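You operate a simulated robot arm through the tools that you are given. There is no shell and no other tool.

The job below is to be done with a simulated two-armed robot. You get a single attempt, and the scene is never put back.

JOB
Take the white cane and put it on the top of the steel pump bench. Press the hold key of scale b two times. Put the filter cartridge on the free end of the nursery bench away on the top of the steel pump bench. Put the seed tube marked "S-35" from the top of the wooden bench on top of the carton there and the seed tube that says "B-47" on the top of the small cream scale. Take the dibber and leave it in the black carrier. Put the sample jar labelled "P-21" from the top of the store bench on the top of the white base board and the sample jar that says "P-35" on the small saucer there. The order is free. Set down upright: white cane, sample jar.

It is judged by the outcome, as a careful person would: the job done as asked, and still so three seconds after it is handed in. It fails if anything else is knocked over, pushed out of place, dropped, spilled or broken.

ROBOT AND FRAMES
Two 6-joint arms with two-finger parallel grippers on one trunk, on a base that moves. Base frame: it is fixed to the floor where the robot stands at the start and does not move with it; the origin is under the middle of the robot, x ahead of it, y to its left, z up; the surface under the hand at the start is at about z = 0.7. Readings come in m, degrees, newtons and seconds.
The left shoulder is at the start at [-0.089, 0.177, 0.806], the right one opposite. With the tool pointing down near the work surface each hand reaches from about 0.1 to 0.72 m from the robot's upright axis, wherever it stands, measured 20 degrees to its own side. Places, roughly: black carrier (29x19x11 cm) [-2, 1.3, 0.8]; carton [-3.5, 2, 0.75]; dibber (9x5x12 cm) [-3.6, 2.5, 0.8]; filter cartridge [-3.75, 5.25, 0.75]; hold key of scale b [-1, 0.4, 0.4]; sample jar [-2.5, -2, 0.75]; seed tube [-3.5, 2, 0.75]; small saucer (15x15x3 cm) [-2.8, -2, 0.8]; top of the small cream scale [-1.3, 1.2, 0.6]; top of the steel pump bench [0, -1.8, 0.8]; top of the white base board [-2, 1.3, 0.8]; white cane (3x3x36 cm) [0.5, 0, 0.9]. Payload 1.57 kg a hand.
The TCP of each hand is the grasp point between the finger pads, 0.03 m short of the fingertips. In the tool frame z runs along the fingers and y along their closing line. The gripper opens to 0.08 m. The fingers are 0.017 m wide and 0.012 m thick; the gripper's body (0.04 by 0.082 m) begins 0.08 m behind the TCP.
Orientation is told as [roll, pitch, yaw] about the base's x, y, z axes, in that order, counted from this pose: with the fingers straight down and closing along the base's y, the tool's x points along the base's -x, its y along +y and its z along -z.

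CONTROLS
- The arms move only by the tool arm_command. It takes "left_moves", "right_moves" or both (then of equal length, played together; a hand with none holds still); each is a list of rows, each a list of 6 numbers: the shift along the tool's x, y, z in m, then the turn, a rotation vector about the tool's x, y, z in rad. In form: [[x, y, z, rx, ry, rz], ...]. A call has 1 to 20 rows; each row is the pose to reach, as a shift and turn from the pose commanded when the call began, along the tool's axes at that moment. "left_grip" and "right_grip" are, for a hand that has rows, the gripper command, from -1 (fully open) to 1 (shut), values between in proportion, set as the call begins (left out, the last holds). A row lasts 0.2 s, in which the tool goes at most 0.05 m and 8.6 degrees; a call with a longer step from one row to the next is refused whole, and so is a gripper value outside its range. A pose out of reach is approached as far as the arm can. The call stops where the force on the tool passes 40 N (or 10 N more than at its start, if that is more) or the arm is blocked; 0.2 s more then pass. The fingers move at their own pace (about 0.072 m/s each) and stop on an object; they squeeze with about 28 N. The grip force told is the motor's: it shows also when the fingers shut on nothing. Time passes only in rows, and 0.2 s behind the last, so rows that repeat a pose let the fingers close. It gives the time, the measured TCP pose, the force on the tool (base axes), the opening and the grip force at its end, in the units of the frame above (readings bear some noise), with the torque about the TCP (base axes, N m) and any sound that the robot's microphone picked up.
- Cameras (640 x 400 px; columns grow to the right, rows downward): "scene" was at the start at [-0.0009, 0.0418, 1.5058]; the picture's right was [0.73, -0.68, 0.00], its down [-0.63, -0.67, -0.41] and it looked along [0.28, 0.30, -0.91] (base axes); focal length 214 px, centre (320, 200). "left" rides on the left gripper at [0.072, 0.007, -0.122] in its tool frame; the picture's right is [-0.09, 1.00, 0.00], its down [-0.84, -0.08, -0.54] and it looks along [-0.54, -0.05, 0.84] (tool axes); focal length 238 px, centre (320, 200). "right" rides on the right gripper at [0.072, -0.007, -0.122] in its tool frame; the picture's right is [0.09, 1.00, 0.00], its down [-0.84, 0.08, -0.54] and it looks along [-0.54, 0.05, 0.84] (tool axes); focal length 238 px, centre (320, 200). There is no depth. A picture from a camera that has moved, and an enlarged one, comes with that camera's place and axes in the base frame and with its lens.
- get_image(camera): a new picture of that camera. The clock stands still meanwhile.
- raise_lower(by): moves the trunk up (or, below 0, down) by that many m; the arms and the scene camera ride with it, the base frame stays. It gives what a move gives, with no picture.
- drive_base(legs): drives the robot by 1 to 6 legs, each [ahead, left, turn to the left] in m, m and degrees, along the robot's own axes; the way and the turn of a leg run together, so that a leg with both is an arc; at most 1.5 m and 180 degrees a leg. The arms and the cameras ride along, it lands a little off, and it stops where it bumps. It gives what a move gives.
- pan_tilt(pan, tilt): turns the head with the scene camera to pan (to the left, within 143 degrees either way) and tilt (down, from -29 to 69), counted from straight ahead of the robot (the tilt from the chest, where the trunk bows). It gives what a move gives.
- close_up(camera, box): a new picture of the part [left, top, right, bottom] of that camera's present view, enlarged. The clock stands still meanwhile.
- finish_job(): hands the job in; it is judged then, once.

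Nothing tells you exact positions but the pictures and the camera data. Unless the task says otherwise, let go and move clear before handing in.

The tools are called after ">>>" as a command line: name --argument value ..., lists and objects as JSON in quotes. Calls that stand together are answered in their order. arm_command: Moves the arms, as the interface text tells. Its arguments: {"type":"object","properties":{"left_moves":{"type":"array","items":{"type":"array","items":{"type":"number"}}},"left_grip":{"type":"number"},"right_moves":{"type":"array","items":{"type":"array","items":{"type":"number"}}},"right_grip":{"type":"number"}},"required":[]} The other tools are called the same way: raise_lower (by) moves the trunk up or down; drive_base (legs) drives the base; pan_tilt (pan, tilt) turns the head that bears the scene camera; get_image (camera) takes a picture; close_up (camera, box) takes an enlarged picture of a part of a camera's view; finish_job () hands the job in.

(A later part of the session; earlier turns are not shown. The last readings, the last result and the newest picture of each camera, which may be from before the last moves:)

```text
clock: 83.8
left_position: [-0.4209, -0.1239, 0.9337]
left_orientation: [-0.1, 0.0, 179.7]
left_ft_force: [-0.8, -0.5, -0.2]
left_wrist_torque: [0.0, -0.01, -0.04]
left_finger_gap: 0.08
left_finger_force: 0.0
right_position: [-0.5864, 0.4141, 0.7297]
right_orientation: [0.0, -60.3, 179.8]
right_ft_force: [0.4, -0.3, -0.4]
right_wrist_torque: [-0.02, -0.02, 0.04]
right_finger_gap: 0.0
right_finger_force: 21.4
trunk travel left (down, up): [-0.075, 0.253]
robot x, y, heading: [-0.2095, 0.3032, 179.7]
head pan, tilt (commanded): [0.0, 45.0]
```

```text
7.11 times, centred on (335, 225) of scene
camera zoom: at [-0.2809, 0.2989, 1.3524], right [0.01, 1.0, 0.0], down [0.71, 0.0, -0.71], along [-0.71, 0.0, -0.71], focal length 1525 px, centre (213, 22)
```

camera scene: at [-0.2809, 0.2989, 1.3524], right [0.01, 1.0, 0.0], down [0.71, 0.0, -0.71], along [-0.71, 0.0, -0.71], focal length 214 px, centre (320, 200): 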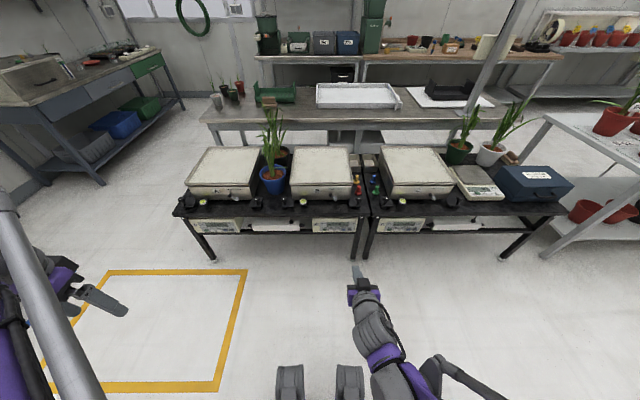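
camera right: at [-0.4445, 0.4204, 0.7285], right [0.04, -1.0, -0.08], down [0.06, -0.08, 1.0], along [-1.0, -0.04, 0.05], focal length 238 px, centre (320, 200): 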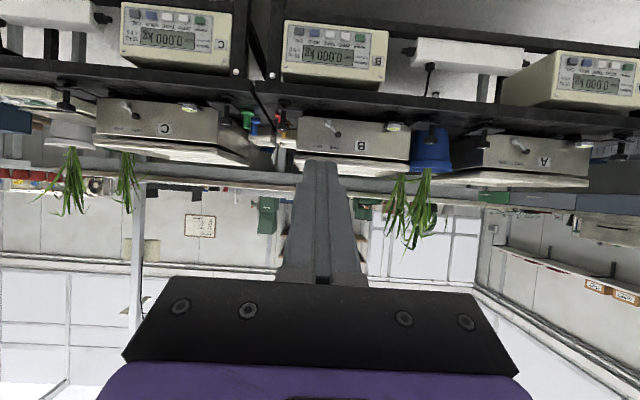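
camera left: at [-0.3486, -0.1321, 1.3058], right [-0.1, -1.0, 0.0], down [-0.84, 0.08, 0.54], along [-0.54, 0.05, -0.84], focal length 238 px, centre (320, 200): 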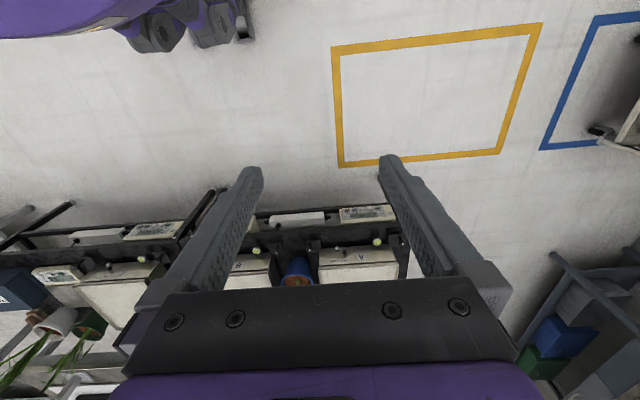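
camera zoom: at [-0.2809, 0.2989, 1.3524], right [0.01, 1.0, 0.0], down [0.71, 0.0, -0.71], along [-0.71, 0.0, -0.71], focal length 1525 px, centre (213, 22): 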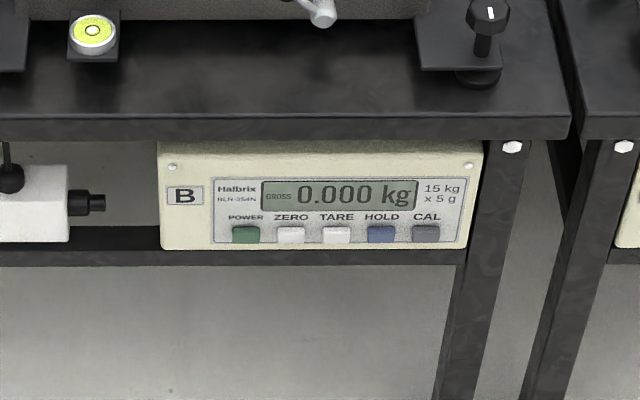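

Triangulated HOLD key at about (-1.02, 0.437, 0.373). I'll drive ahead 0.3 m, lower the hand in front of the panel and re-check alignment.

>>> drive_base --legs '[[0.3, 0, 0]]'

>>> arm_command --right_moves '[[0.038, -0.003, 0.022, 0, 0, 0], [0.076, -0.006, 0.043, 0, 0, 0], [0.114, -0.009, 0.065, 0, 0, 0], [0.152, -0.012, 0.087, 0, 0, 0], [0.19, -0.015, 0.108, 0, 0, 0], [0.228, -0.018, 0.13, 0, 0, 0], [0.266, -0.021, 0.152, 0, 0, 0], [0.304, -0.023, 0.1734, 0, 0, 0]]'

>>> get_image --camera "right"

>>> get_image --camera "scene"

```text
clock: 85.8
left_position: [-0.7257, -0.1202, 0.934]
left_orientation: [0.1, 0.0, 179.3]
left_ft_force: [0.1, -0.5, -0.1]
left_wrist_torque: [0.01, -0.03, -0.03]
left_finger_gap: 0.0802
left_finger_force: 0.1
right_position: [-0.8875, 0.421, 0.7287]
right_orientation: [-0.1, -60.2, 179.3]
right_ft_force: [0.3, 0.1, 0.5]
right_wrist_torque: [0.03, 0.01, -0.01]
right_finger_gap: 0.0001
right_finger_force: 21.2
trunk travel left (down, up): [-0.075, 0.253]
robot x, y, heading: [-0.5093, 0.3, 179.6]
head pan, tilt (commanded): [0.0, 45.0]
```

```text
clock: 87.5
left_position: [-0.7239, -0.1198, 0.9344]
left_orientation: [0.1, -0.1, 179.2]
left_ft_force: [-1.6, 1.1, 0.1]
left_wrist_torque: [-0.01, -0.05, 0.0]
left_finger_gap: 0.08
left_finger_force: 0.0
right_position: [-0.9999, 0.4213, 0.5414]
right_orientation: [0.4, -61.5, 179.6]
right_ft_force: [54.5, 1.6, 52.7]
right_wrist_torque: [-0.01, 0.42, 0.0]
right_finger_gap: 0.0
right_finger_force: 21.5
right hand out of reach, approached as far as the arm can: row 3, 4, 5, 6, 7
trunk travel left (down, up): [-0.075, 0.253]
robot x, y, heading: [-0.5103, 0.3018, 179.3]
head pan, tilt (commanded): [0.0, 45.0]
stopped in row 7 (right hand): the force on the tool passed its limit at 248 N (the readings are from after the stop); the commanded pose is now the measured one
```

```text
taken
camera right: at [-0.8583, 0.4272, 0.5375], right [0.04, -1.0, -0.08], down [0.08, -0.07, 0.99], along [-1.0, -0.05, 0.07], focal length 238 px, centre (320, 200)
```

right: 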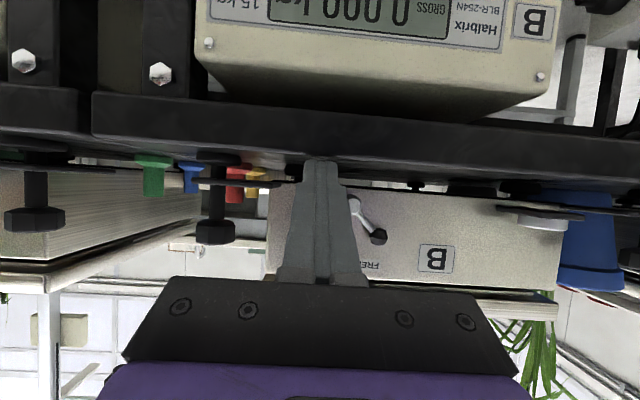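

```text
taken
camera scene: at [-0.5791, 0.3023, 1.353], right [0.01, 1.0, 0.0], down [0.71, -0.01, -0.71], along [-0.71, 0.01, -0.71], focal length 214 px, centre (320, 200)
```

scene: 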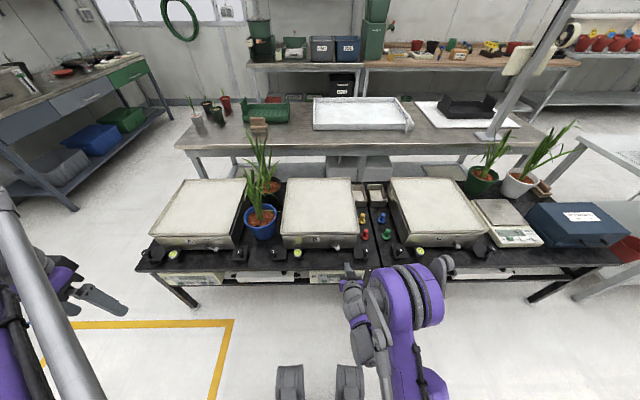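

The arm could not reach that low here and its tip ran into the bench edge; I must back off right away and then check that nothing moved.

>>> arm_command --right_moves '[[0, 0, -0.03, 0, 0, 0], [0, 0, -0.07, 0, 0, 0], [0, 0, -0.11, 0, 0, 0]]'

>>> get_image --camera "right"

>>> get_image --camera "scene"

```text
clock: 88.2
left_position: [-0.7259, -0.1194, 0.9345]
left_orientation: [-0.1, 0.0, 179.2]
left_ft_force: [-0.5, -0.3, 0.7]
left_wrist_torque: [-0.02, 0.0, 0.0]
left_finger_gap: 0.0799
left_finger_force: 0.1
right_position: [-0.9287, 0.4187, 0.6209]
right_orientation: [0.3, -61.2, 179.5]
right_ft_force: [-0.7, -0.3, -0.2]
right_wrist_torque: [0.05, 0.01, -0.01]
right_finger_gap: 0.0
right_finger_force: 21.1
right hand out of reach, approached as far as the arm can: row 1, 2, 3
trunk travel left (down, up): [-0.075, 0.253]
robot x, y, heading: [-0.5121, 0.3045, 179.4]
head pan, tilt (commanded): [0.0, 45.0]
```

```text
taken
camera right: at [-0.7874, 0.4244, 0.6172], right [0.04, -1.0, -0.08], down [0.07, -0.08, 0.99], along [-1.0, -0.05, 0.07], focal length 238 px, centre (320, 200)
```

right: 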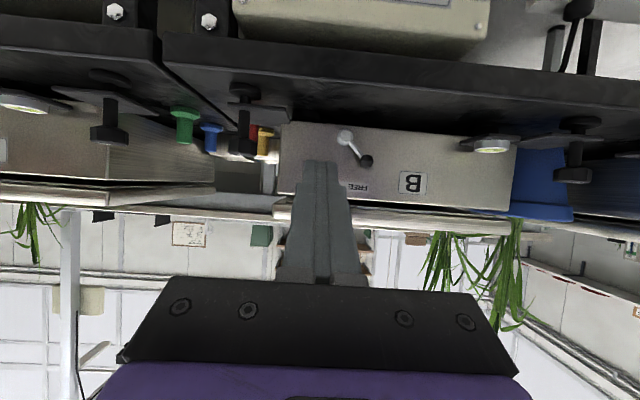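

```text
taken
camera scene: at [-0.5813, 0.3025, 1.3525], right [0.01, 1.0, 0.0], down [0.71, -0.01, -0.71], along [-0.71, 0.01, -0.71], focal length 214 px, centre (320, 200)
```

scene: 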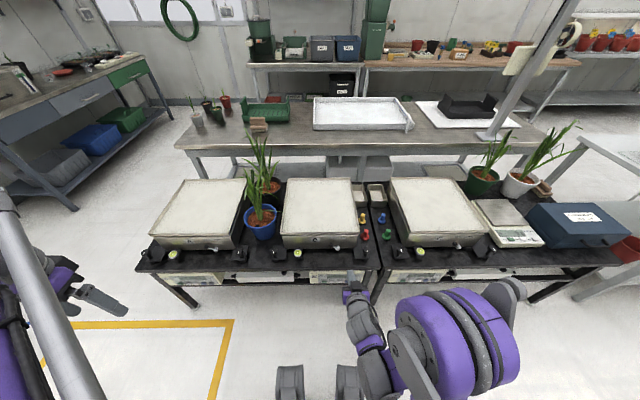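

Nothing appears to have shifted. The arm was folded too tightly at that distance, so I'll back the base up 0.2 m and extend more from farther away.

>>> drive_base --legs '[[-0.2, 0, 0.5]]'

>>> close_up --camera "scene" --box '[160, 130, 400, 280]'

>>> arm_command --right_moves '[[0.0, -0.005, 0.04, 0, 0.01, 0], [0.0, -0.01, 0.08, 0, 0.02, 0], [0.02, -0.015, 0.11, 0, 0.02, 0], [0.05, -0.015, 0.13, 0, 0.02, 0]]'

```text
clock: 89.8
left_position: [-0.5242, -0.1229, 0.9346]
left_orientation: [0.0, -0.1, 179.9]
left_ft_force: [-1.0, -0.1, 0.6]
left_wrist_torque: [0.0, 0.02, 0.01]
left_finger_gap: 0.0799
left_finger_force: 0.1
right_position: [-0.7341, 0.4116, 0.6205]
right_orientation: [0.4, -61.1, -179.8]
right_ft_force: [-0.1, 0.3, -0.5]
right_wrist_torque: [-0.04, -0.03, -0.03]
right_finger_gap: 0.0
right_finger_force: 21.6
trunk travel left (down, up): [-0.075, 0.253]
robot x, y, heading: [-0.3147, 0.3009, 179.9]
head pan, tilt (commanded): [0.0, 45.0]
```

```text
2.67 times, centred on (280, 205) of scene
camera zoom: at [-0.3843, 0.3001, 1.3525], right [0.0, 1.0, 0.0], down [0.71, 0.0, -0.71], along [-0.71, 0.0, -0.71], focal length 572 px, centre (427, 187)
```

zoom: 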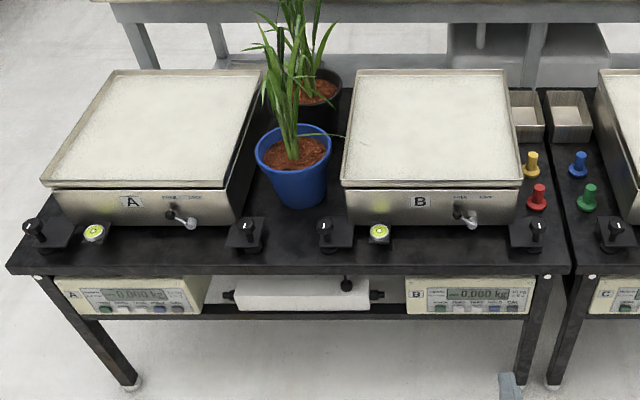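

```text
clock: 90.8
left_position: [-0.5244, -0.1228, 0.9337]
left_orientation: [-0.1, 0.0, 179.9]
left_ft_force: [-0.2, -0.8, -0.2]
left_wrist_torque: [0.01, -0.01, -0.01]
left_finger_gap: 0.0799
left_finger_force: 0.0
right_position: [-0.8256, 0.4271, 0.5147]
right_orientation: [0.3, -59.9, -179.7]
right_ft_force: [0.5, -0.6, -0.4]
right_wrist_torque: [-0.02, 0.0, 0.04]
right_finger_gap: 0.0
right_finger_force: 21.9
right hand out of reach, approached as far as the arm can: row 4
trunk travel left (down, up): [-0.075, 0.253]
robot x, y, heading: [-0.3134, 0.3018, 179.9]
head pan, tilt (commanded): [0.0, 45.0]
```

The limit seems to be a wrist bend; lowering the trunk and pitching the fingers to about 45° should give the reach. I'll do both while still well away from the bench.

>>> raise_lower --by -0.07

>>> arm_command --right_moves '[[0, 0, 0, 0, 0.13, 0], [0, 0, 0, 0, 0.25, 0]]'

>>> get_image --camera "right"

```text
clock: 91.9
left_position: [-0.5231, -0.1234, 0.8649]
left_orientation: [0.0, -0.1, 179.9]
left_ft_force: [-0.4, -0.6, 0.1]
left_wrist_torque: [-0.01, 0.0, 0.03]
left_finger_gap: 0.0803
left_finger_force: 0.1
right_position: [-0.8301, 0.4268, 0.4496]
right_orientation: [0.2, -59.9, -179.7]
right_ft_force: [-0.6, 0.3, 0.3]
right_wrist_torque: [0.01, -0.02, -0.01]
right_finger_gap: 0.0001
right_finger_force: 20.9
trunk travel left (down, up): [-0.005, 0.323]
robot x, y, heading: [-0.3147, 0.3018, 179.6]
head pan, tilt (commanded): [0.0, 45.0]
```

```text
clock: 92.5
left_position: [-0.5227, -0.1241, 0.8634]
left_orientation: [0.0, 0.1, 179.9]
left_ft_force: [0.2, 0.5, -1.0]
left_wrist_torque: [-0.02, -0.01, 0.01]
left_finger_gap: 0.0801
left_finger_force: 0.0
right_position: [-0.8293, 0.4262, 0.4507]
right_orientation: [0.2, -45.5, -179.6]
right_ft_force: [-0.9, -0.6, 0.3]
right_wrist_torque: [-0.01, 0.01, 0.03]
right_finger_gap: 0.0
right_finger_force: 21.3
trunk travel left (down, up): [-0.005, 0.323]
robot x, y, heading: [-0.3138, 0.3037, 179.6]
head pan, tilt (commanded): [0.0, 45.0]
```

```text
taken
camera right: at [-0.6928, 0.4333, 0.4848], right [0.07, -1.0, -0.06], down [-0.2, -0.08, 0.98], along [-0.98, -0.06, -0.2], focal length 238 px, centre (320, 200)
```

right: 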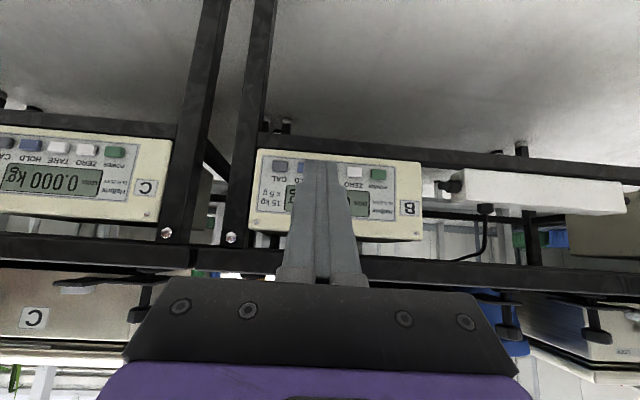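

>>> close_up --camera "right" --box '[240, 130, 400, 230]'

>>> close_up --camera "scene" --box '[290, 220, 410, 300]'

```text
4.00 times, centred on (320, 180) of right
camera zoom: at [-0.6928, 0.4333, 0.4848], right [0.07, -1.0, -0.06], down [-0.2, -0.08, 0.98], along [-0.98, -0.06, -0.2], focal length 953 px, centre (320, 280)
```

zoom: 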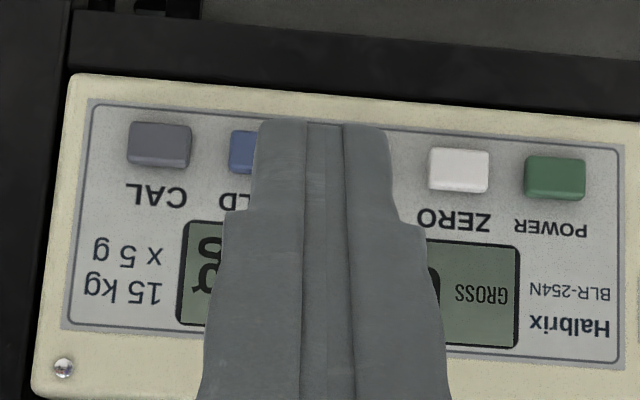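

```text
5.00 times, centred on (350, 260) of scene
camera zoom: at [-0.4049, 0.3001, 1.2843], right [0.0, 1.0, 0.0], down [0.71, 0.0, -0.71], along [-0.71, 0.0, -0.71], focal length 1072 px, centre (170, -100)
```

zoom: 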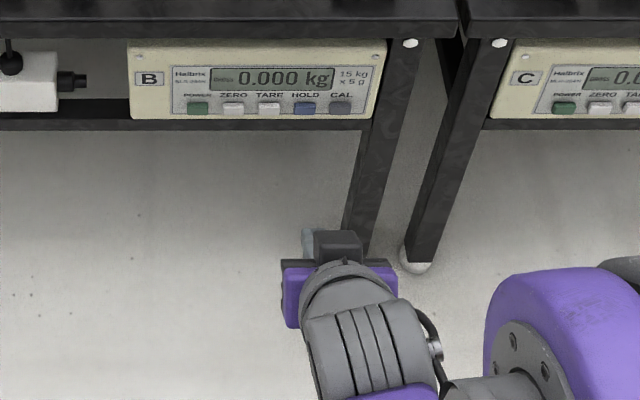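

HOLD key at (-1.020, 0.438, 0.3725) agrees from both cameras. I'll move the fingertips to about 3 cm in front of it, in two checked stages.

>>> arm_command --right_moves '[[-0.011, -0.004, 0.034, 0, 0, 0], [-0.023, -0.008, 0.068, 0, 0, 0], [-0.033, -0.0116, 0.096, 0, 0, 0]]'

>>> close_up --camera "scene" --box '[290, 220, 410, 300]'

>>> get_image --camera "right"

```text
clock: 93.3
left_position: [-0.5243, -0.124, 0.8638]
left_orientation: [0.0, 0.0, 179.9]
left_ft_force: [0.6, -1.0, 0.6]
left_wrist_torque: [0.04, -0.01, 0.01]
left_finger_gap: 0.0799
left_finger_force: 0.1
right_position: [-0.9229, 0.4346, 0.4037]
right_orientation: [0.3, -45.6, -179.8]
right_ft_force: [0.0, 0.7, 0.5]
right_wrist_torque: [-0.01, 0.0, 0.0]
right_finger_gap: 0.0
right_finger_force: 21.4
trunk travel left (down, up): [-0.005, 0.323]
robot x, y, heading: [-0.3152, 0.2993, 179.8]
head pan, tilt (commanded): [0.0, 45.0]
```

```text
5.00 times, centred on (350, 260) of scene
camera zoom: at [-0.4053, 0.3002, 1.2843], right [0.0, 1.0, 0.0], down [0.71, 0.0, -0.71], along [-0.71, 0.0, -0.71], focal length 1072 px, centre (170, -100)
```

zoom: 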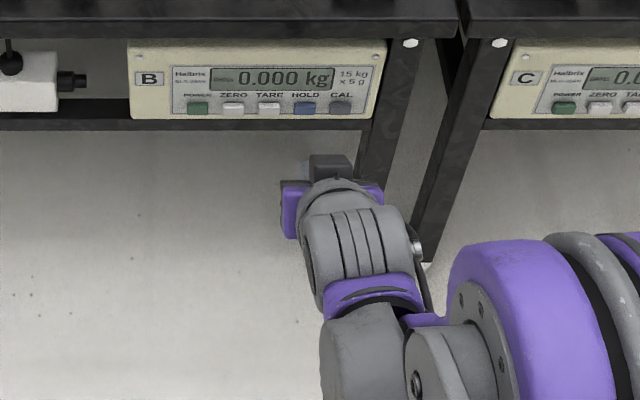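

```text
taken
camera right: at [-0.7858, 0.4427, 0.4398], right [0.07, -1.0, -0.06], down [-0.2, -0.08, 0.98], along [-0.98, -0.06, -0.2], focal length 238 px, centre (320, 200)
```

right: 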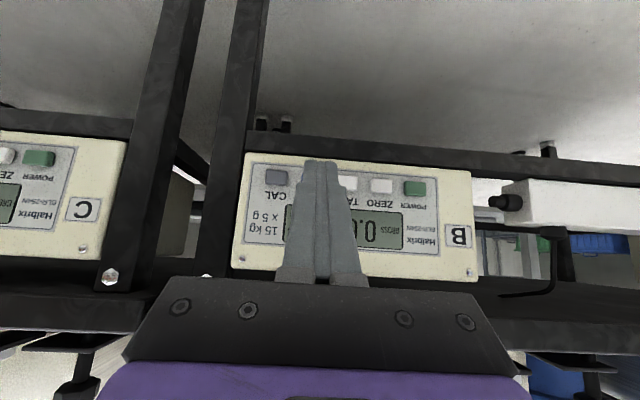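

Fingertips are lined up with HOLD within a few millimetres. I'll bring them to about 1 cm before contact.

>>> arm_command --right_moves '[[-0.01, -0.001, 0.018, 0, 0, 0], [-0.02, -0.002, 0.036, 0, 0, 0], [-0.0308, -0.003, 0.0539, 0, 0, 0], [-0.0308, -0.003, 0.0539, 0, 0, 0]]'

>>> close_up --camera "scene" --box '[290, 220, 410, 300]'

>>> close_up --camera "right" --box '[220, 120, 420, 260]'

```text
clock: 94.3
left_position: [-0.5244, -0.1237, 0.8636]
left_orientation: [0.1, 0.0, 179.9]
left_ft_force: [0.5, -0.1, 0.2]
left_wrist_torque: [0.02, 0.0, 0.02]
left_finger_gap: 0.0801
left_finger_force: 0.0
right_position: [-0.9827, 0.4396, 0.3903]
right_orientation: [0.2, -45.6, -179.8]
right_ft_force: [0.2, 0.6, 0.5]
right_wrist_torque: [-0.04, -0.02, 0.01]
right_finger_gap: 0.0001
right_finger_force: 21.8
trunk travel left (down, up): [-0.005, 0.323]
robot x, y, heading: [-0.3122, 0.3001, 179.5]
head pan, tilt (commanded): [0.0, 45.0]
```

```text
5.00 times, centred on (350, 260) of scene
camera zoom: at [-0.405, 0.3001, 1.2843], right [0.0, 1.0, 0.0], down [0.71, 0.0, -0.71], along [-0.71, 0.0, -0.71], focal length 1072 px, centre (170, -100)
```

zoom: 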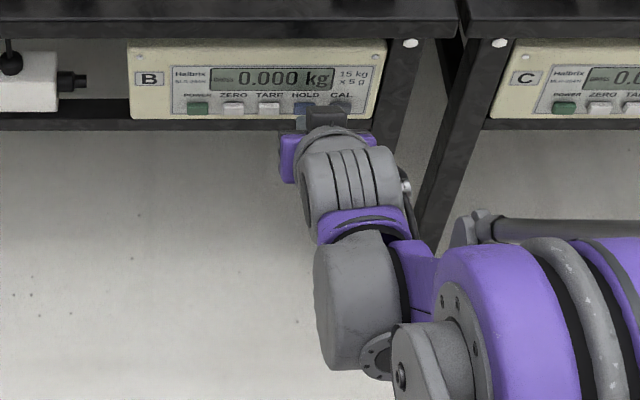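

```text
2.86 times, centred on (320, 190) of right
camera zoom: at [-0.845, 0.4468, 0.425], right [0.07, -1.0, -0.06], down [-0.2, -0.08, 0.98], along [-0.98, -0.06, -0.2], focal length 681 px, centre (320, 229)
```

zoom: 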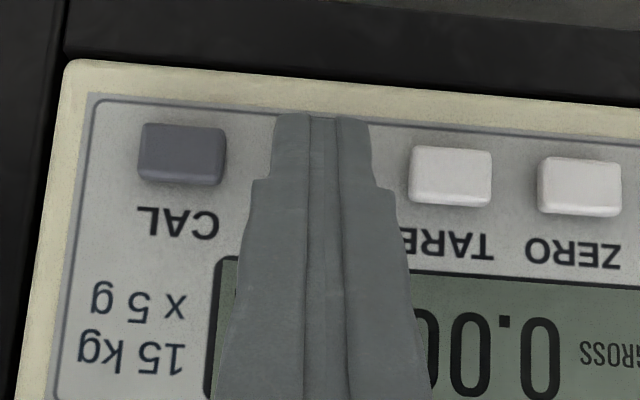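

Aligned between CAL and TARE, about 1 cm from contact. I'll push forward slowly and watch the force.

>>> arm_command --right_moves '[[-0.0028, 0, 0.0029, 0, 0, 0], [-0.0056, 0, 0.0057, 0, 0, 0], [-0.0084, 0, 0.0086, 0, 0, 0]]'

```text
clock: 95.1
left_position: [-0.5239, -0.123, 0.8634]
left_orientation: [0.0, 0.1, 180.0]
left_ft_force: [-0.9, 0.2, -0.2]
left_wrist_torque: [0.01, 0.01, 0.02]
left_finger_gap: 0.0799
left_finger_force: 0.0
right_position: [-0.9937, 0.4386, 0.39]
right_orientation: [0.2, -45.4, -179.8]
right_ft_force: [3.2, 1.2, -1.1]
right_wrist_torque: [-0.02, -0.08, -0.04]
right_finger_gap: 0.0001
right_finger_force: 21.4
trunk travel left (down, up): [-0.005, 0.323]
robot x, y, heading: [-0.3095, 0.3016, 179.8]
head pan, tilt (commanded): [0.0, 45.0]
heard: click
```

I heard a click: first press registered. I'll back off 12 mm, check the display, then press once more.

>>> arm_command --right_moves '[[0.0042, 0, -0.0043, 0, 0, 0], [0.0098, 0, -0.01, 0, 0, 0], [0.0098, 0, -0.01, 0, 0, 0]]'

>>> close_up --camera "scene" --box '[305, 225, 375, 265]'

```text
clock: 95.9
left_position: [-0.5243, -0.1227, 0.8639]
left_orientation: [-0.1, 0.0, 179.8]
left_ft_force: [-0.3, -0.4, 0.3]
left_wrist_torque: [0.01, 0.0, 0.0]
left_finger_gap: 0.0798
left_finger_force: 0.1
right_position: [-0.9795, 0.4385, 0.3894]
right_orientation: [0.2, -45.6, -179.6]
right_ft_force: [0.3, -0.2, 0.2]
right_wrist_torque: [0.0, -0.01, -0.02]
right_finger_gap: 0.0
right_finger_force: 21.2
trunk travel left (down, up): [-0.005, 0.323]
robot x, y, heading: [-0.3148, 0.3036, 180.0]
head pan, tilt (commanded): [0.0, 45.0]
```

```text
9.14 times, centred on (340, 245) of scene
camera zoom: at [-0.4051, 0.3001, 1.2843], right [0.0, 1.0, 0.0], down [0.71, 0.0, -0.71], along [-0.71, 0.0, -0.71], focal length 1961 px, centre (137, -211)
```

zoom: 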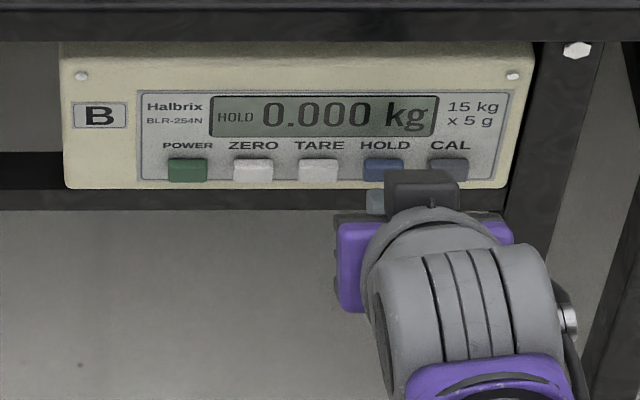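

The display now shows HOLD. Second press now.

>>> arm_command --right_moves '[[-0.0028, 0, 0.0029, 0, 0, 0], [-0.0056, 0, 0.0057, 0, 0, 0], [-0.0084, 0, 0.0086, 0, 0, 0], [-0.0098, 0, 0.01, 0, 0, 0]]'

>>> arm_command --right_moves '[[0.0042, 0, -0.0043, 0, 0, 0], [0.0098, 0, -0.01, 0, 0, 0], [0.03, 0, -0.0306, 0, 0, 0], [0.05, 0, -0.051, 0, 0, 0]]'

>>> close_up --camera "scene" --box '[305, 225, 375, 265]'

```text
clock: 96.9
left_position: [-0.5248, -0.1224, 0.8632]
left_orientation: [0.0, 0.0, 179.9]
left_ft_force: [1.2, -0.6, -0.5]
left_wrist_torque: [-0.02, -0.02, -0.03]
left_finger_gap: 0.0803
left_finger_force: 0.1
right_position: [-0.9936, 0.4384, 0.3891]
right_orientation: [0.2, -45.5, -179.8]
right_ft_force: [3.0, -0.2, -1.3]
right_wrist_torque: [0.02, -0.07, -0.01]
right_finger_gap: 0.0002
right_finger_force: 21.4
trunk travel left (down, up): [-0.005, 0.323]
robot x, y, heading: [-0.3121, 0.3022, 180.0]
head pan, tilt (commanded): [0.0, 45.0]
heard: click
```

```text
clock: 97.9
left_position: [-0.5244, -0.1235, 0.8626]
left_orientation: [0.0, 0.1, 179.8]
left_ft_force: [-0.2, -0.3, -0.2]
left_wrist_torque: [-0.01, 0.06, 0.0]
left_finger_gap: 0.0801
left_finger_force: 0.0
right_position: [-0.921, 0.4407, 0.3902]
right_orientation: [0.2, -45.6, -179.6]
right_ft_force: [-0.4, 0.2, 0.4]
right_wrist_torque: [-0.03, 0.04, -0.04]
right_finger_gap: 0.0003
right_finger_force: 20.7
trunk travel left (down, up): [-0.005, 0.323]
robot x, y, heading: [-0.3135, 0.299, 180.1]
head pan, tilt (commanded): [0.0, 45.0]
```

```text
9.14 times, centred on (340, 245) of scene
camera zoom: at [-0.4049, 0.3001, 1.2843], right [0.0, 1.0, 0.0], down [0.71, 0.0, -0.71], along [-0.71, 0.0, -0.71], focal length 1961 px, centre (137, -211)
```

zoom: 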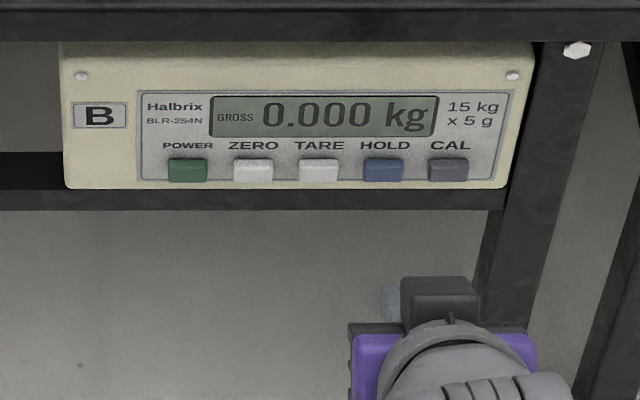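

Second click heard and the display is back to GROSS, so the key has been pressed twice. I'll back off, restore the hand to point down and raise the trunk.

>>> drive_base --legs '[[-0.12, 0, 0]]'

>>> raise_lower --by 0.25

>>> arm_command --right_moves '[[0.02, 0, -0.04, 0, 0.13, 0], [0.03, 0, -0.08, 0, 0.27, 0], [0.03, 0, -0.12, 0, 0.4, 0], [0.02, 0, -0.16, 0, 0.54, 0], [0.01, 0, -0.2, 0, 0.67, 0], [0.0, 0, -0.24, 0, 0.795, 0]]' --right_grip -1

>>> pan_tilt --pan 0 --tilt 25

>>> get_image --camera "scene"

```text
clock: 99.2
left_position: [-0.404, -0.123, 0.8638]
left_orientation: [0.0, -0.1, 179.9]
left_ft_force: [0.3, 0.0, 0.2]
left_wrist_torque: [0.0, -0.02, -0.03]
left_finger_gap: 0.08
left_finger_force: 0.1
right_position: [-0.7999, 0.4412, 0.3905]
right_orientation: [0.2, -45.7, -179.8]
right_ft_force: [-0.7, 0.7, -0.2]
right_wrist_torque: [0.02, 0.03, -0.01]
right_finger_gap: 0.0002
right_finger_force: 21.4
trunk travel left (down, up): [-0.005, 0.323]
robot x, y, heading: [-0.1908, 0.3015, 179.4]
head pan, tilt (commanded): [0.0, 45.0]
```

```text
clock: 101.8
left_position: [-0.4041, -0.1236, 1.1145]
left_orientation: [0.0, 0.0, 179.8]
left_ft_force: [0.0, -0.8, 0.3]
left_wrist_torque: [-0.01, 0.01, 0.04]
left_finger_gap: 0.08
left_finger_force: 0.0
right_position: [-0.7996, 0.4412, 0.6401]
right_orientation: [0.1, -45.6, -179.8]
right_ft_force: [-0.1, -0.2, 0.7]
right_wrist_torque: [0.03, 0.01, -0.01]
right_finger_gap: 0.0
right_finger_force: 21.4
trunk travel left (down, up): [-0.255, 0.073]
robot x, y, heading: [-0.1917, 0.2982, 179.7]
head pan, tilt (commanded): [0.0, 45.0]
```

```text
clock: 103.2
left_position: [-0.403, -0.1222, 1.1135]
left_orientation: [0.0, -0.1, 179.7]
left_ft_force: [0.9, 0.6, 0.2]
left_wrist_torque: [-0.02, 0.02, -0.01]
left_finger_gap: 0.0801
left_finger_force: 0.1
right_position: [-0.628, 0.4457, 0.8078]
right_orientation: [0.0, 0.1, -179.6]
right_ft_force: [-0.1, 0.5, -0.6]
right_wrist_torque: [-0.02, 0.02, -0.04]
right_finger_gap: 0.08
right_finger_force: 0.0
trunk travel left (down, up): [-0.255, 0.073]
robot x, y, heading: [-0.1928, 0.303, 180.0]
head pan, tilt (commanded): [0.0, 45.0]
```

```text
clock: 104.0
left_position: [-0.4039, -0.1223, 1.1128]
left_orientation: [0.0, 0.1, 179.8]
left_ft_force: [0.6, -0.1, 0.2]
left_wrist_torque: [-0.01, -0.02, -0.02]
left_finger_gap: 0.0799
left_finger_force: 0.1
right_position: [-0.6298, 0.4454, 0.8073]
right_orientation: [0.2, -0.1, -179.6]
right_ft_force: [0.6, 0.4, -0.1]
right_wrist_torque: [0.02, 0.02, -0.01]
right_finger_gap: 0.0798
right_finger_force: 0.1
trunk travel left (down, up): [-0.255, 0.073]
robot x, y, heading: [-0.1929, 0.2998, 179.8]
head pan, tilt (commanded): [0.0, 25.0]
```

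```text
taken
camera scene: at [-0.2452, 0.2999, 1.5678], right [0.0, 1.0, 0.0], down [0.42, 0.0, -0.91], along [-0.91, 0.0, -0.42], focal length 214 px, centre (320, 200)
```

scene: 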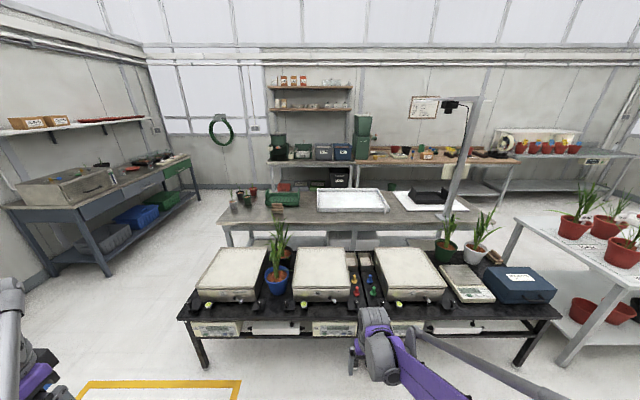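

Now I'll zoom into the middle steel bench, wooden bench, and store bench areas for identification.

>>> close_up --camera "scene" --box '[340, 120, 520, 230]'

>>> close_up --camera "scene" --box '[500, 110, 640, 230]'

>>> close_up --camera "scene" --box '[0, 110, 210, 260]'

>>> close_up --camera "scene" --box '[220, 130, 360, 220]'

>>> close_up --camera "scene" --box '[370, 230, 570, 340]'

```text
3.56 times, centred on (430, 175) of scene
camera zoom: at [-0.2452, 0.2999, 1.5678], right [0.0, 1.0, 0.0], down [0.42, 0.0, -0.91], along [-0.91, 0.0, -0.42], focal length 763 px, centre (-71, 289)
```

zoom: 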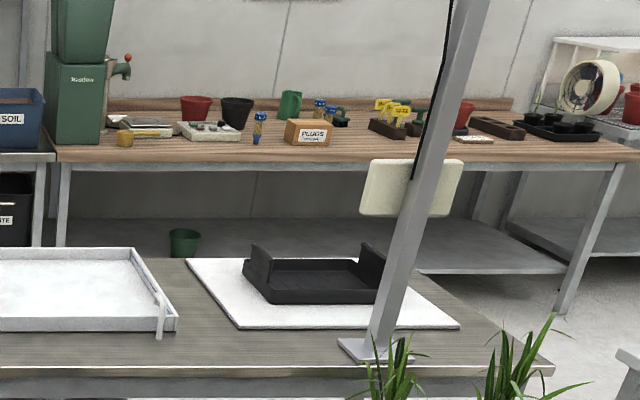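

```text
3.33 times, centred on (570, 170) of scene
camera zoom: at [-0.2452, 0.2999, 1.5678], right [0.0, 1.0, 0.0], down [0.42, 0.0, -0.91], along [-0.91, 0.0, -0.42], focal length 715 px, centre (-513, 300)
```

zoom: 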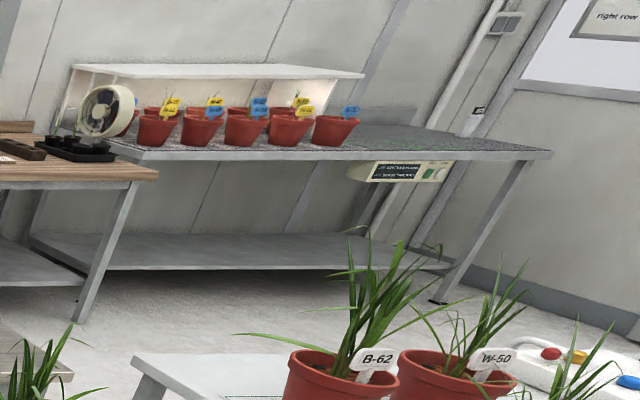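

```text
2.67 times, centred on (105, 185) of scene
camera zoom: at [-0.2452, 0.2999, 1.5678], right [0.0, 1.0, 0.0], down [0.42, 0.0, -0.91], along [-0.91, 0.0, -0.42], focal length 572 px, centre (893, 240)
```

zoom: 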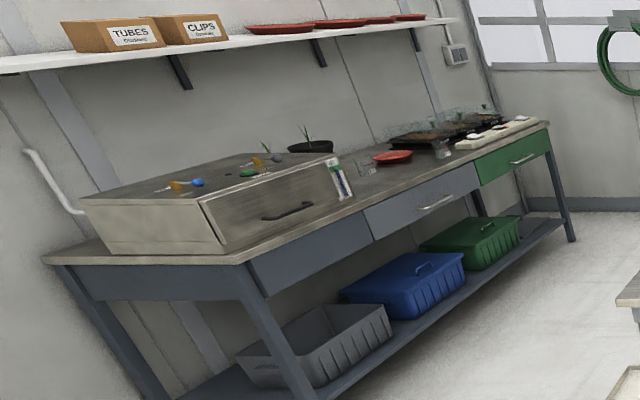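

```text
4.44 times, centred on (290, 175) of scene
camera zoom: at [-0.2452, 0.2999, 1.5678], right [0.0, 1.0, 0.0], down [0.42, 0.0, -0.91], along [-0.91, 0.0, -0.42], focal length 953 px, centre (453, 311)
```

zoom: 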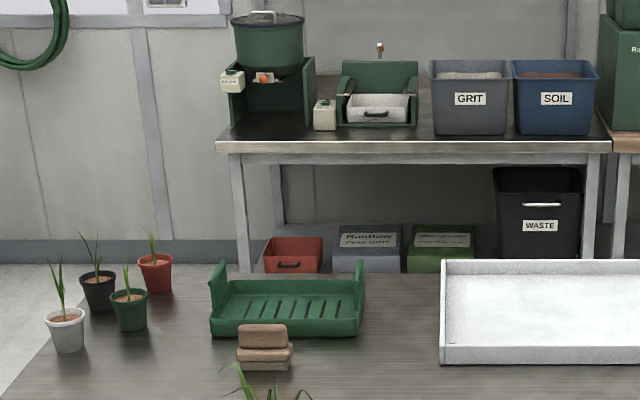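

```text
3.20 times, centred on (470, 285) of scene
camera zoom: at [-0.2452, 0.2999, 1.5678], right [0.0, 1.0, 0.0], down [0.42, 0.0, -0.91], along [-0.91, 0.0, -0.42], focal length 686 px, centre (-160, -72)
```

zoom: 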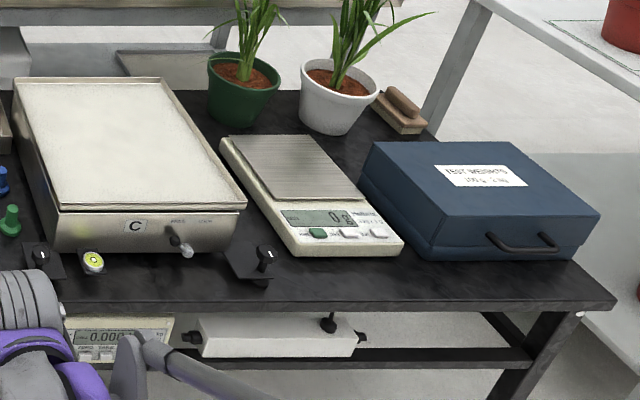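

I've identified the places: cream scale at (-1.25,1.15), white board with the black carrier on the middle steel bench, wooden bench behind, nursery bench far right with a small white item on its free end, and the store bench at left. I'll go to the store bench first for the jars.

>>> arm_command --right_moves '[[0.02, 0, -0.04, 0, 0, 0], [0.04, 0, -0.08, 0, 0, 0], [0.06, 0, -0.12, 0, 0, 0], [0.08, 0, -0.16, 0, 0, 0], [0.1, 0, -0.2, 0, 0, 0]]'

>>> drive_base --legs '[[0, 1.2, 0], [1.3, 0, 0]]'

>>> pan_tilt --pan 40 --tilt 30

>>> get_image --camera "scene"

```text
clock: 105.2
left_position: [-0.4032, -0.1227, 1.1143]
left_orientation: [0.0, 0.0, 179.8]
left_ft_force: [0.9, 0.5, 0.4]
left_wrist_torque: [0.04, -0.01, 0.0]
left_finger_gap: 0.0801
left_finger_force: 0.0
right_position: [-0.5283, 0.4448, 1.0064]
right_orientation: [0.1, 0.0, -179.6]
right_ft_force: [-0.4, -0.1, -0.1]
right_wrist_torque: [-0.02, 0.03, 0.0]
right_finger_gap: 0.0799
right_finger_force: 0.1
trunk travel left (down, up): [-0.255, 0.073]
robot x, y, heading: [-0.1933, 0.3016, 179.7]
head pan, tilt (commanded): [0.0, 25.0]
```

```text
clock: 122.3
left_position: [-1.7336, -1.3238, 1.1137]
left_orientation: [0.0, 0.1, 179.3]
left_ft_force: [0.2, -0.1, 0.0]
left_wrist_torque: [-0.05, -0.01, -0.04]
left_finger_gap: 0.0796
left_finger_force: 0.0
right_position: [-1.8535, -0.7528, 1.0062]
right_orientation: [0.1, 0.0, 179.7]
right_ft_force: [-0.2, -0.8, 0.8]
right_wrist_torque: [0.0, -0.02, -0.02]
right_finger_gap: 0.0799
right_finger_force: 0.0
trunk travel left (down, up): [-0.255, 0.073]
robot x, y, heading: [-1.5172, -0.8967, 179.3]
head pan, tilt (commanded): [0.0, 25.0]
```

```text
clock: 123.4
left_position: [-1.7326, -1.3224, 1.1136]
left_orientation: [-0.1, 0.0, 179.3]
left_ft_force: [-0.3, 1.4, 0.2]
left_wrist_torque: [0.0, 0.0, 0.0]
left_finger_gap: 0.08
left_finger_force: 0.1
right_position: [-1.8524, -0.7534, 1.007]
right_orientation: [0.0, -0.1, 179.9]
right_ft_force: [-0.7, 0.8, 0.3]
right_wrist_torque: [0.0, 0.02, -0.01]
right_finger_gap: 0.0797
right_finger_force: 0.1
trunk travel left (down, up): [-0.255, 0.073]
robot x, y, heading: [-1.5191, -0.901, 179.4]
head pan, tilt (commanded): [40.0, 30.0]
```

```text
taken
camera scene: at [-1.5487, -0.9594, 1.5599], right [-0.63, 0.77, 0.0], down [0.39, 0.32, -0.87], along [-0.67, -0.55, -0.5], focal length 214 px, centre (320, 200)
```

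scene: 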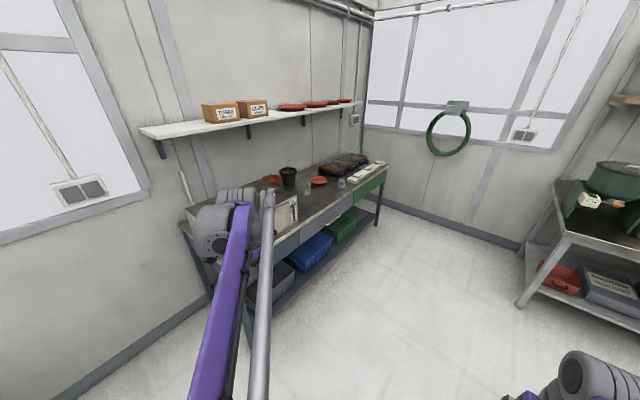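

The store bench runs along the -y wall with jars, red saucers and trays. I'll drive further and turn to face it.

>>> drive_base --legs '[[0.95, 0, 0], [0, 0, 90.5]]'

>>> pan_tilt --pan 0 --tilt 35

>>> get_image --camera "scene"

>>> close_up --camera "scene" --box '[160, 130, 480, 330]'

```text
clock: 132.2
left_position: [-2.0472, -1.104, 1.1138]
left_orientation: [-0.1, 0.0, -90.8]
left_ft_force: [0.1, 0.2, 0.9]
left_wrist_torque: [-0.01, 0.0, 0.0]
left_finger_gap: 0.08
left_finger_force: 0.0
right_position: [-2.6156, -1.2242, 1.007]
right_orientation: [0.1, 0.0, -90.3]
right_ft_force: [-1.1, 0.0, -0.8]
right_wrist_torque: [-0.02, 0.0, 0.03]
right_finger_gap: 0.0798
right_finger_force: 0.0
trunk travel left (down, up): [-0.255, 0.073]
robot x, y, heading: [-2.4673, -0.8904, -90.8]
head pan, tilt (commanded): [40.0, 30.0]
```

```text
clock: 133.2
left_position: [-2.0465, -1.1045, 1.1126]
left_orientation: [0.0, 0.0, -90.8]
left_ft_force: [-0.6, 0.7, -0.2]
left_wrist_torque: [0.02, -0.03, 0.03]
left_finger_gap: 0.0798
left_finger_force: 0.1
right_position: [-2.6156, -1.2236, 1.0068]
right_orientation: [0.1, -0.1, -90.2]
right_ft_force: [-0.2, -0.3, -0.1]
right_wrist_torque: [0.02, 0.01, 0.02]
right_finger_gap: 0.0799
right_finger_force: 0.0
trunk travel left (down, up): [-0.255, 0.073]
robot x, y, heading: [-2.4657, -0.889, -90.7]
head pan, tilt (commanded): [0.0, 35.0]
```

```text
taken
camera scene: at [-2.4703, -0.9382, 1.5521], right [-1.0, 0.01, 0.0], down [0.01, 0.57, -0.82], along [-0.01, -0.82, -0.57], focal length 214 px, centre (320, 200)
```

scene: 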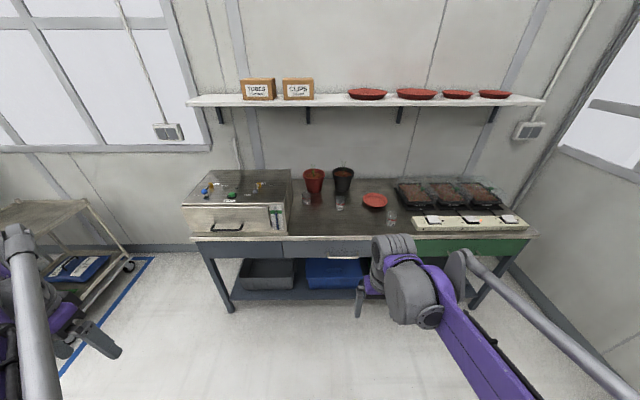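

```text
2.00 times, centred on (320, 230) of scene
camera zoom: at [-2.4703, -0.9382, 1.5521], right [-1.0, 0.01, 0.0], down [0.01, 0.57, -0.82], along [-0.01, -0.82, -0.57], focal length 429 px, centre (320, 140)
```

zoom: 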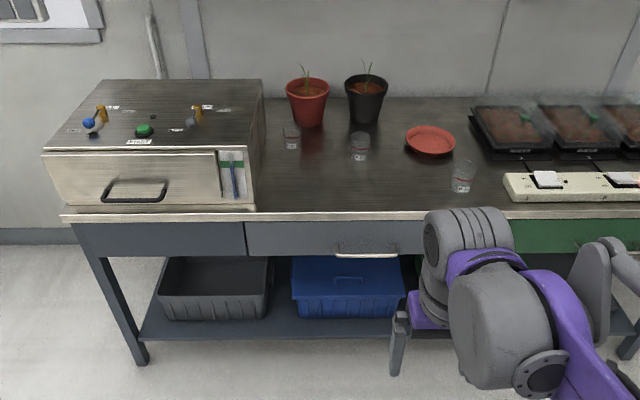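

Three small glass jars and the red saucer are visible. I'll zoom in to read their labels.

>>> close_up --camera "scene" --box '[290, 165, 410, 235]'

>>> close_up --camera "right" --box '[160, 40, 480, 240]'

```text
5.33 times, centred on (350, 200) of scene
camera zoom: at [-2.4703, -0.9382, 1.5521], right [-1.0, 0.01, 0.0], down [0.01, 0.57, -0.82], along [-0.01, -0.82, -0.57], focal length 1144 px, centre (160, 200)
```

zoom: 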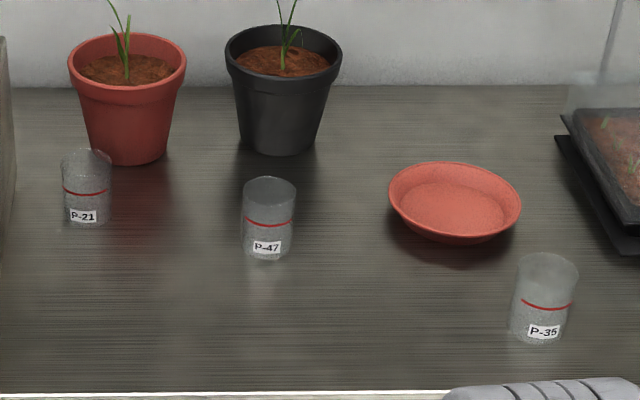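

```text
2.00 times, centred on (320, 140) of right
camera zoom: at [-2.6223, -1.1521, 1.1299], right [1.0, 0.09, 0.0], down [0.07, -0.84, 0.54], along [0.05, -0.54, -0.84], focal length 477 px, centre (320, 320)
```

zoom: 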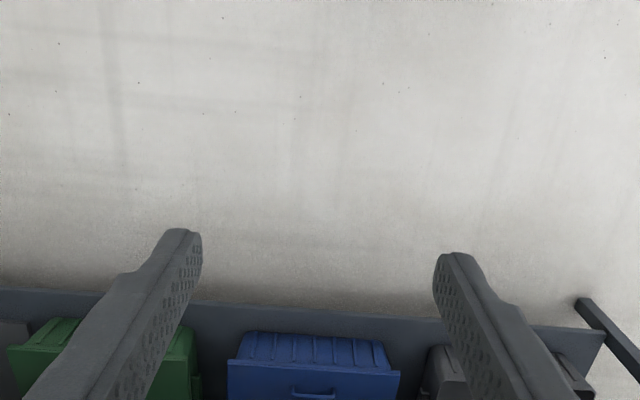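

P-21 is the left jar near the red pot, P-47 the middle one and P-35 the right one; the saucer is behind P-35. I'll drive up to the bench to work with the right hand.

>>> drive_base --legs '[[0.4, -0.29, 0.7], [0.1, 0, 0]]'

>>> pan_tilt --pan 0 --tilt 45

>>> get_image --camera "scene"

>>> get_image --camera "right"

>>> get_image --camera "left"

```text
clock: 137.2
left_position: [-2.3478, -1.6021, 1.1129]
left_orientation: [-0.1, 0.0, -90.5]
left_ft_force: [-1.1, -0.6, 0.0]
left_wrist_torque: [0.03, 0.01, 0.02]
left_finger_gap: 0.08
left_finger_force: 0.0
right_position: [-2.9173, -1.7228, 1.0069]
right_orientation: [0.0, -0.1, -89.8]
right_ft_force: [0.5, -0.4, -0.4]
right_wrist_torque: [0.03, 0.0, 0.02]
right_finger_gap: 0.0798
right_finger_force: 0.1
trunk travel left (down, up): [-0.255, 0.073]
robot x, y, heading: [-2.7706, -1.3886, -90.2]
head pan, tilt (commanded): [0.0, 35.0]
```

```text
clock: 137.9
left_position: [-2.3479, -1.6017, 1.115]
left_orientation: [0.0, 0.1, -90.5]
left_ft_force: [-0.4, 0.8, 0.2]
left_wrist_torque: [-0.01, 0.0, -0.01]
left_finger_gap: 0.0802
left_finger_force: 0.2
right_position: [-2.9169, -1.7229, 1.0063]
right_orientation: [0.0, 0.0, -89.9]
right_ft_force: [-0.4, -0.3, 0.4]
right_wrist_torque: [0.05, 0.02, 0.01]
right_finger_gap: 0.08
right_finger_force: 0.1
trunk travel left (down, up): [-0.255, 0.073]
robot x, y, heading: [-2.7712, -1.3898, -90.2]
head pan, tilt (commanded): [0.0, 45.0]
```

```text
taken
camera scene: at [-2.7723, -1.4306, 1.5373], right [-1.0, 0.01, 0.0], down [0.01, 0.71, -0.71], along [-0.01, -0.71, -0.71], focal length 214 px, centre (320, 200)
```

scene: 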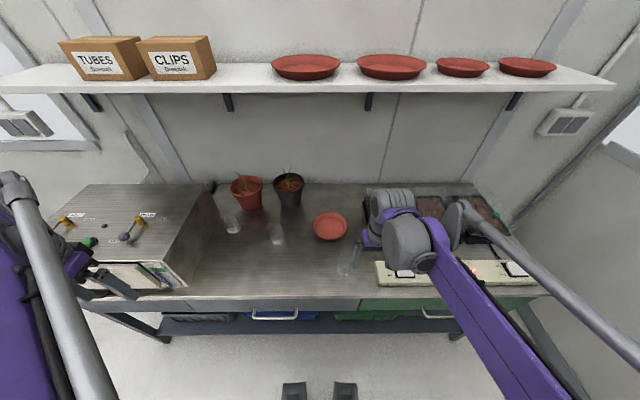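

```text
taken
camera right: at [-2.9235, -1.6518, 1.1299], right [1.0, 0.09, 0.0], down [0.08, -0.84, 0.54], along [0.05, -0.54, -0.84], focal length 238 px, centre (320, 200)
```

right: 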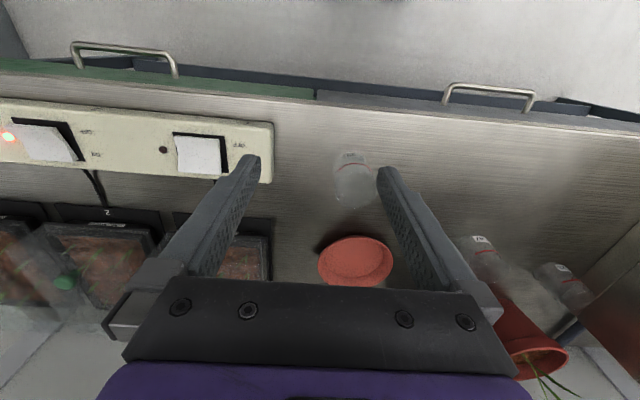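

```text
taken
camera left: at [-2.3406, -1.5313, 1.2357], right [0.99, -0.1, 0.0], down [-0.09, -0.84, 0.54], along [-0.06, -0.54, -0.84], focal length 238 px, centre (320, 200)
```

left: 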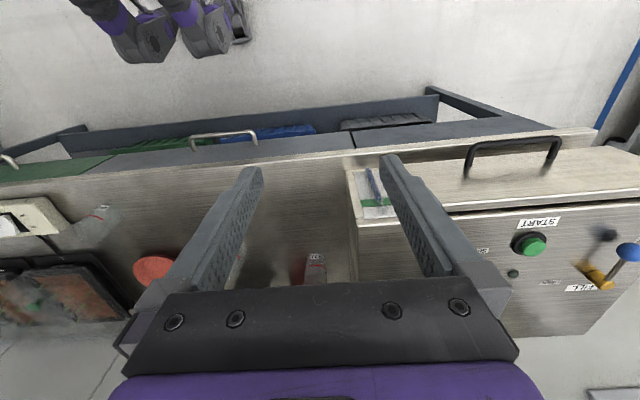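

I can see P-35 between the right gripper's fingers' line of sight and the saucer behind. I'll zoom for precise positions.

>>> close_up --camera "right" --box '[270, 110, 430, 300]'

>>> close_up --camera "scene" --box '[200, 180, 400, 305]'

>>> close_up --camera "left" --box '[0, 170, 240, 320]'

```text
2.11 times, centred on (350, 205) of right
camera zoom: at [-2.9235, -1.6518, 1.1299], right [1.0, 0.09, 0.0], down [0.08, -0.84, 0.54], along [0.05, -0.54, -0.84], focal length 502 px, centre (257, 190)
```

zoom: 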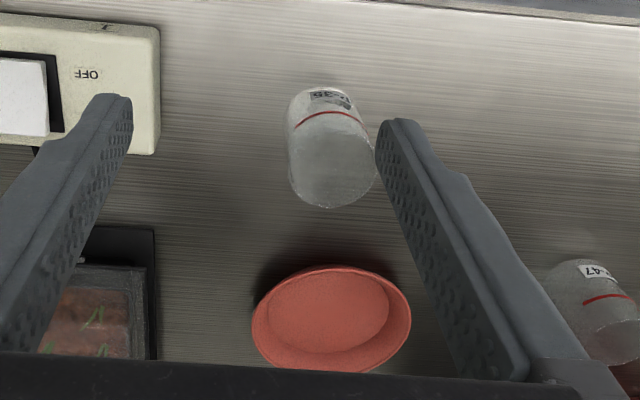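

```text
3.20 times, centred on (300, 242) of scene
camera zoom: at [-2.7723, -1.4306, 1.5373], right [-1.0, 0.01, 0.0], down [0.01, 0.71, -0.71], along [-0.01, -0.71, -0.71], focal length 686 px, centre (384, 64)
```

zoom: 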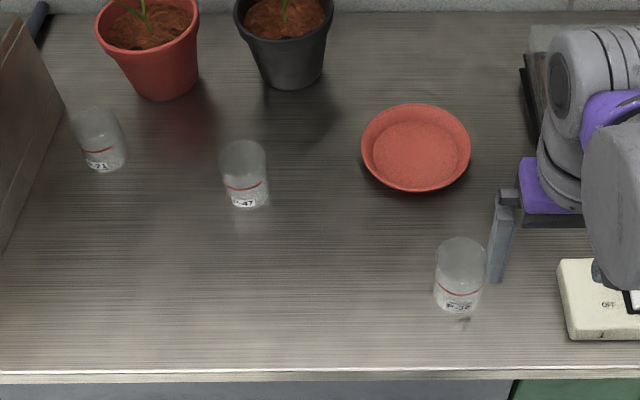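

```text
2.67 times, centred on (120, 245) of left
camera zoom: at [-2.3406, -1.5313, 1.2357], right [0.99, -0.1, 0.0], down [-0.09, -0.84, 0.54], along [-0.06, -0.54, -0.84], focal length 636 px, centre (853, 80)
```

zoom: 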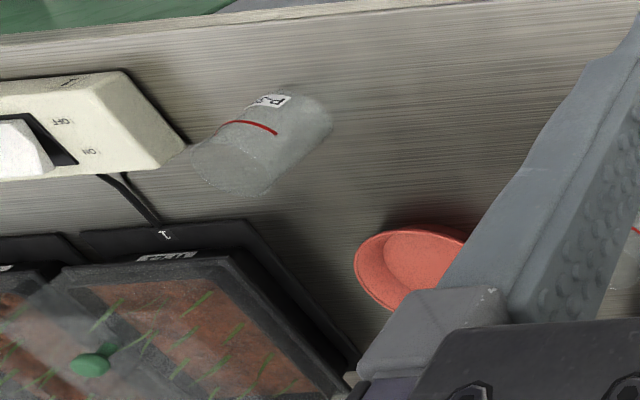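

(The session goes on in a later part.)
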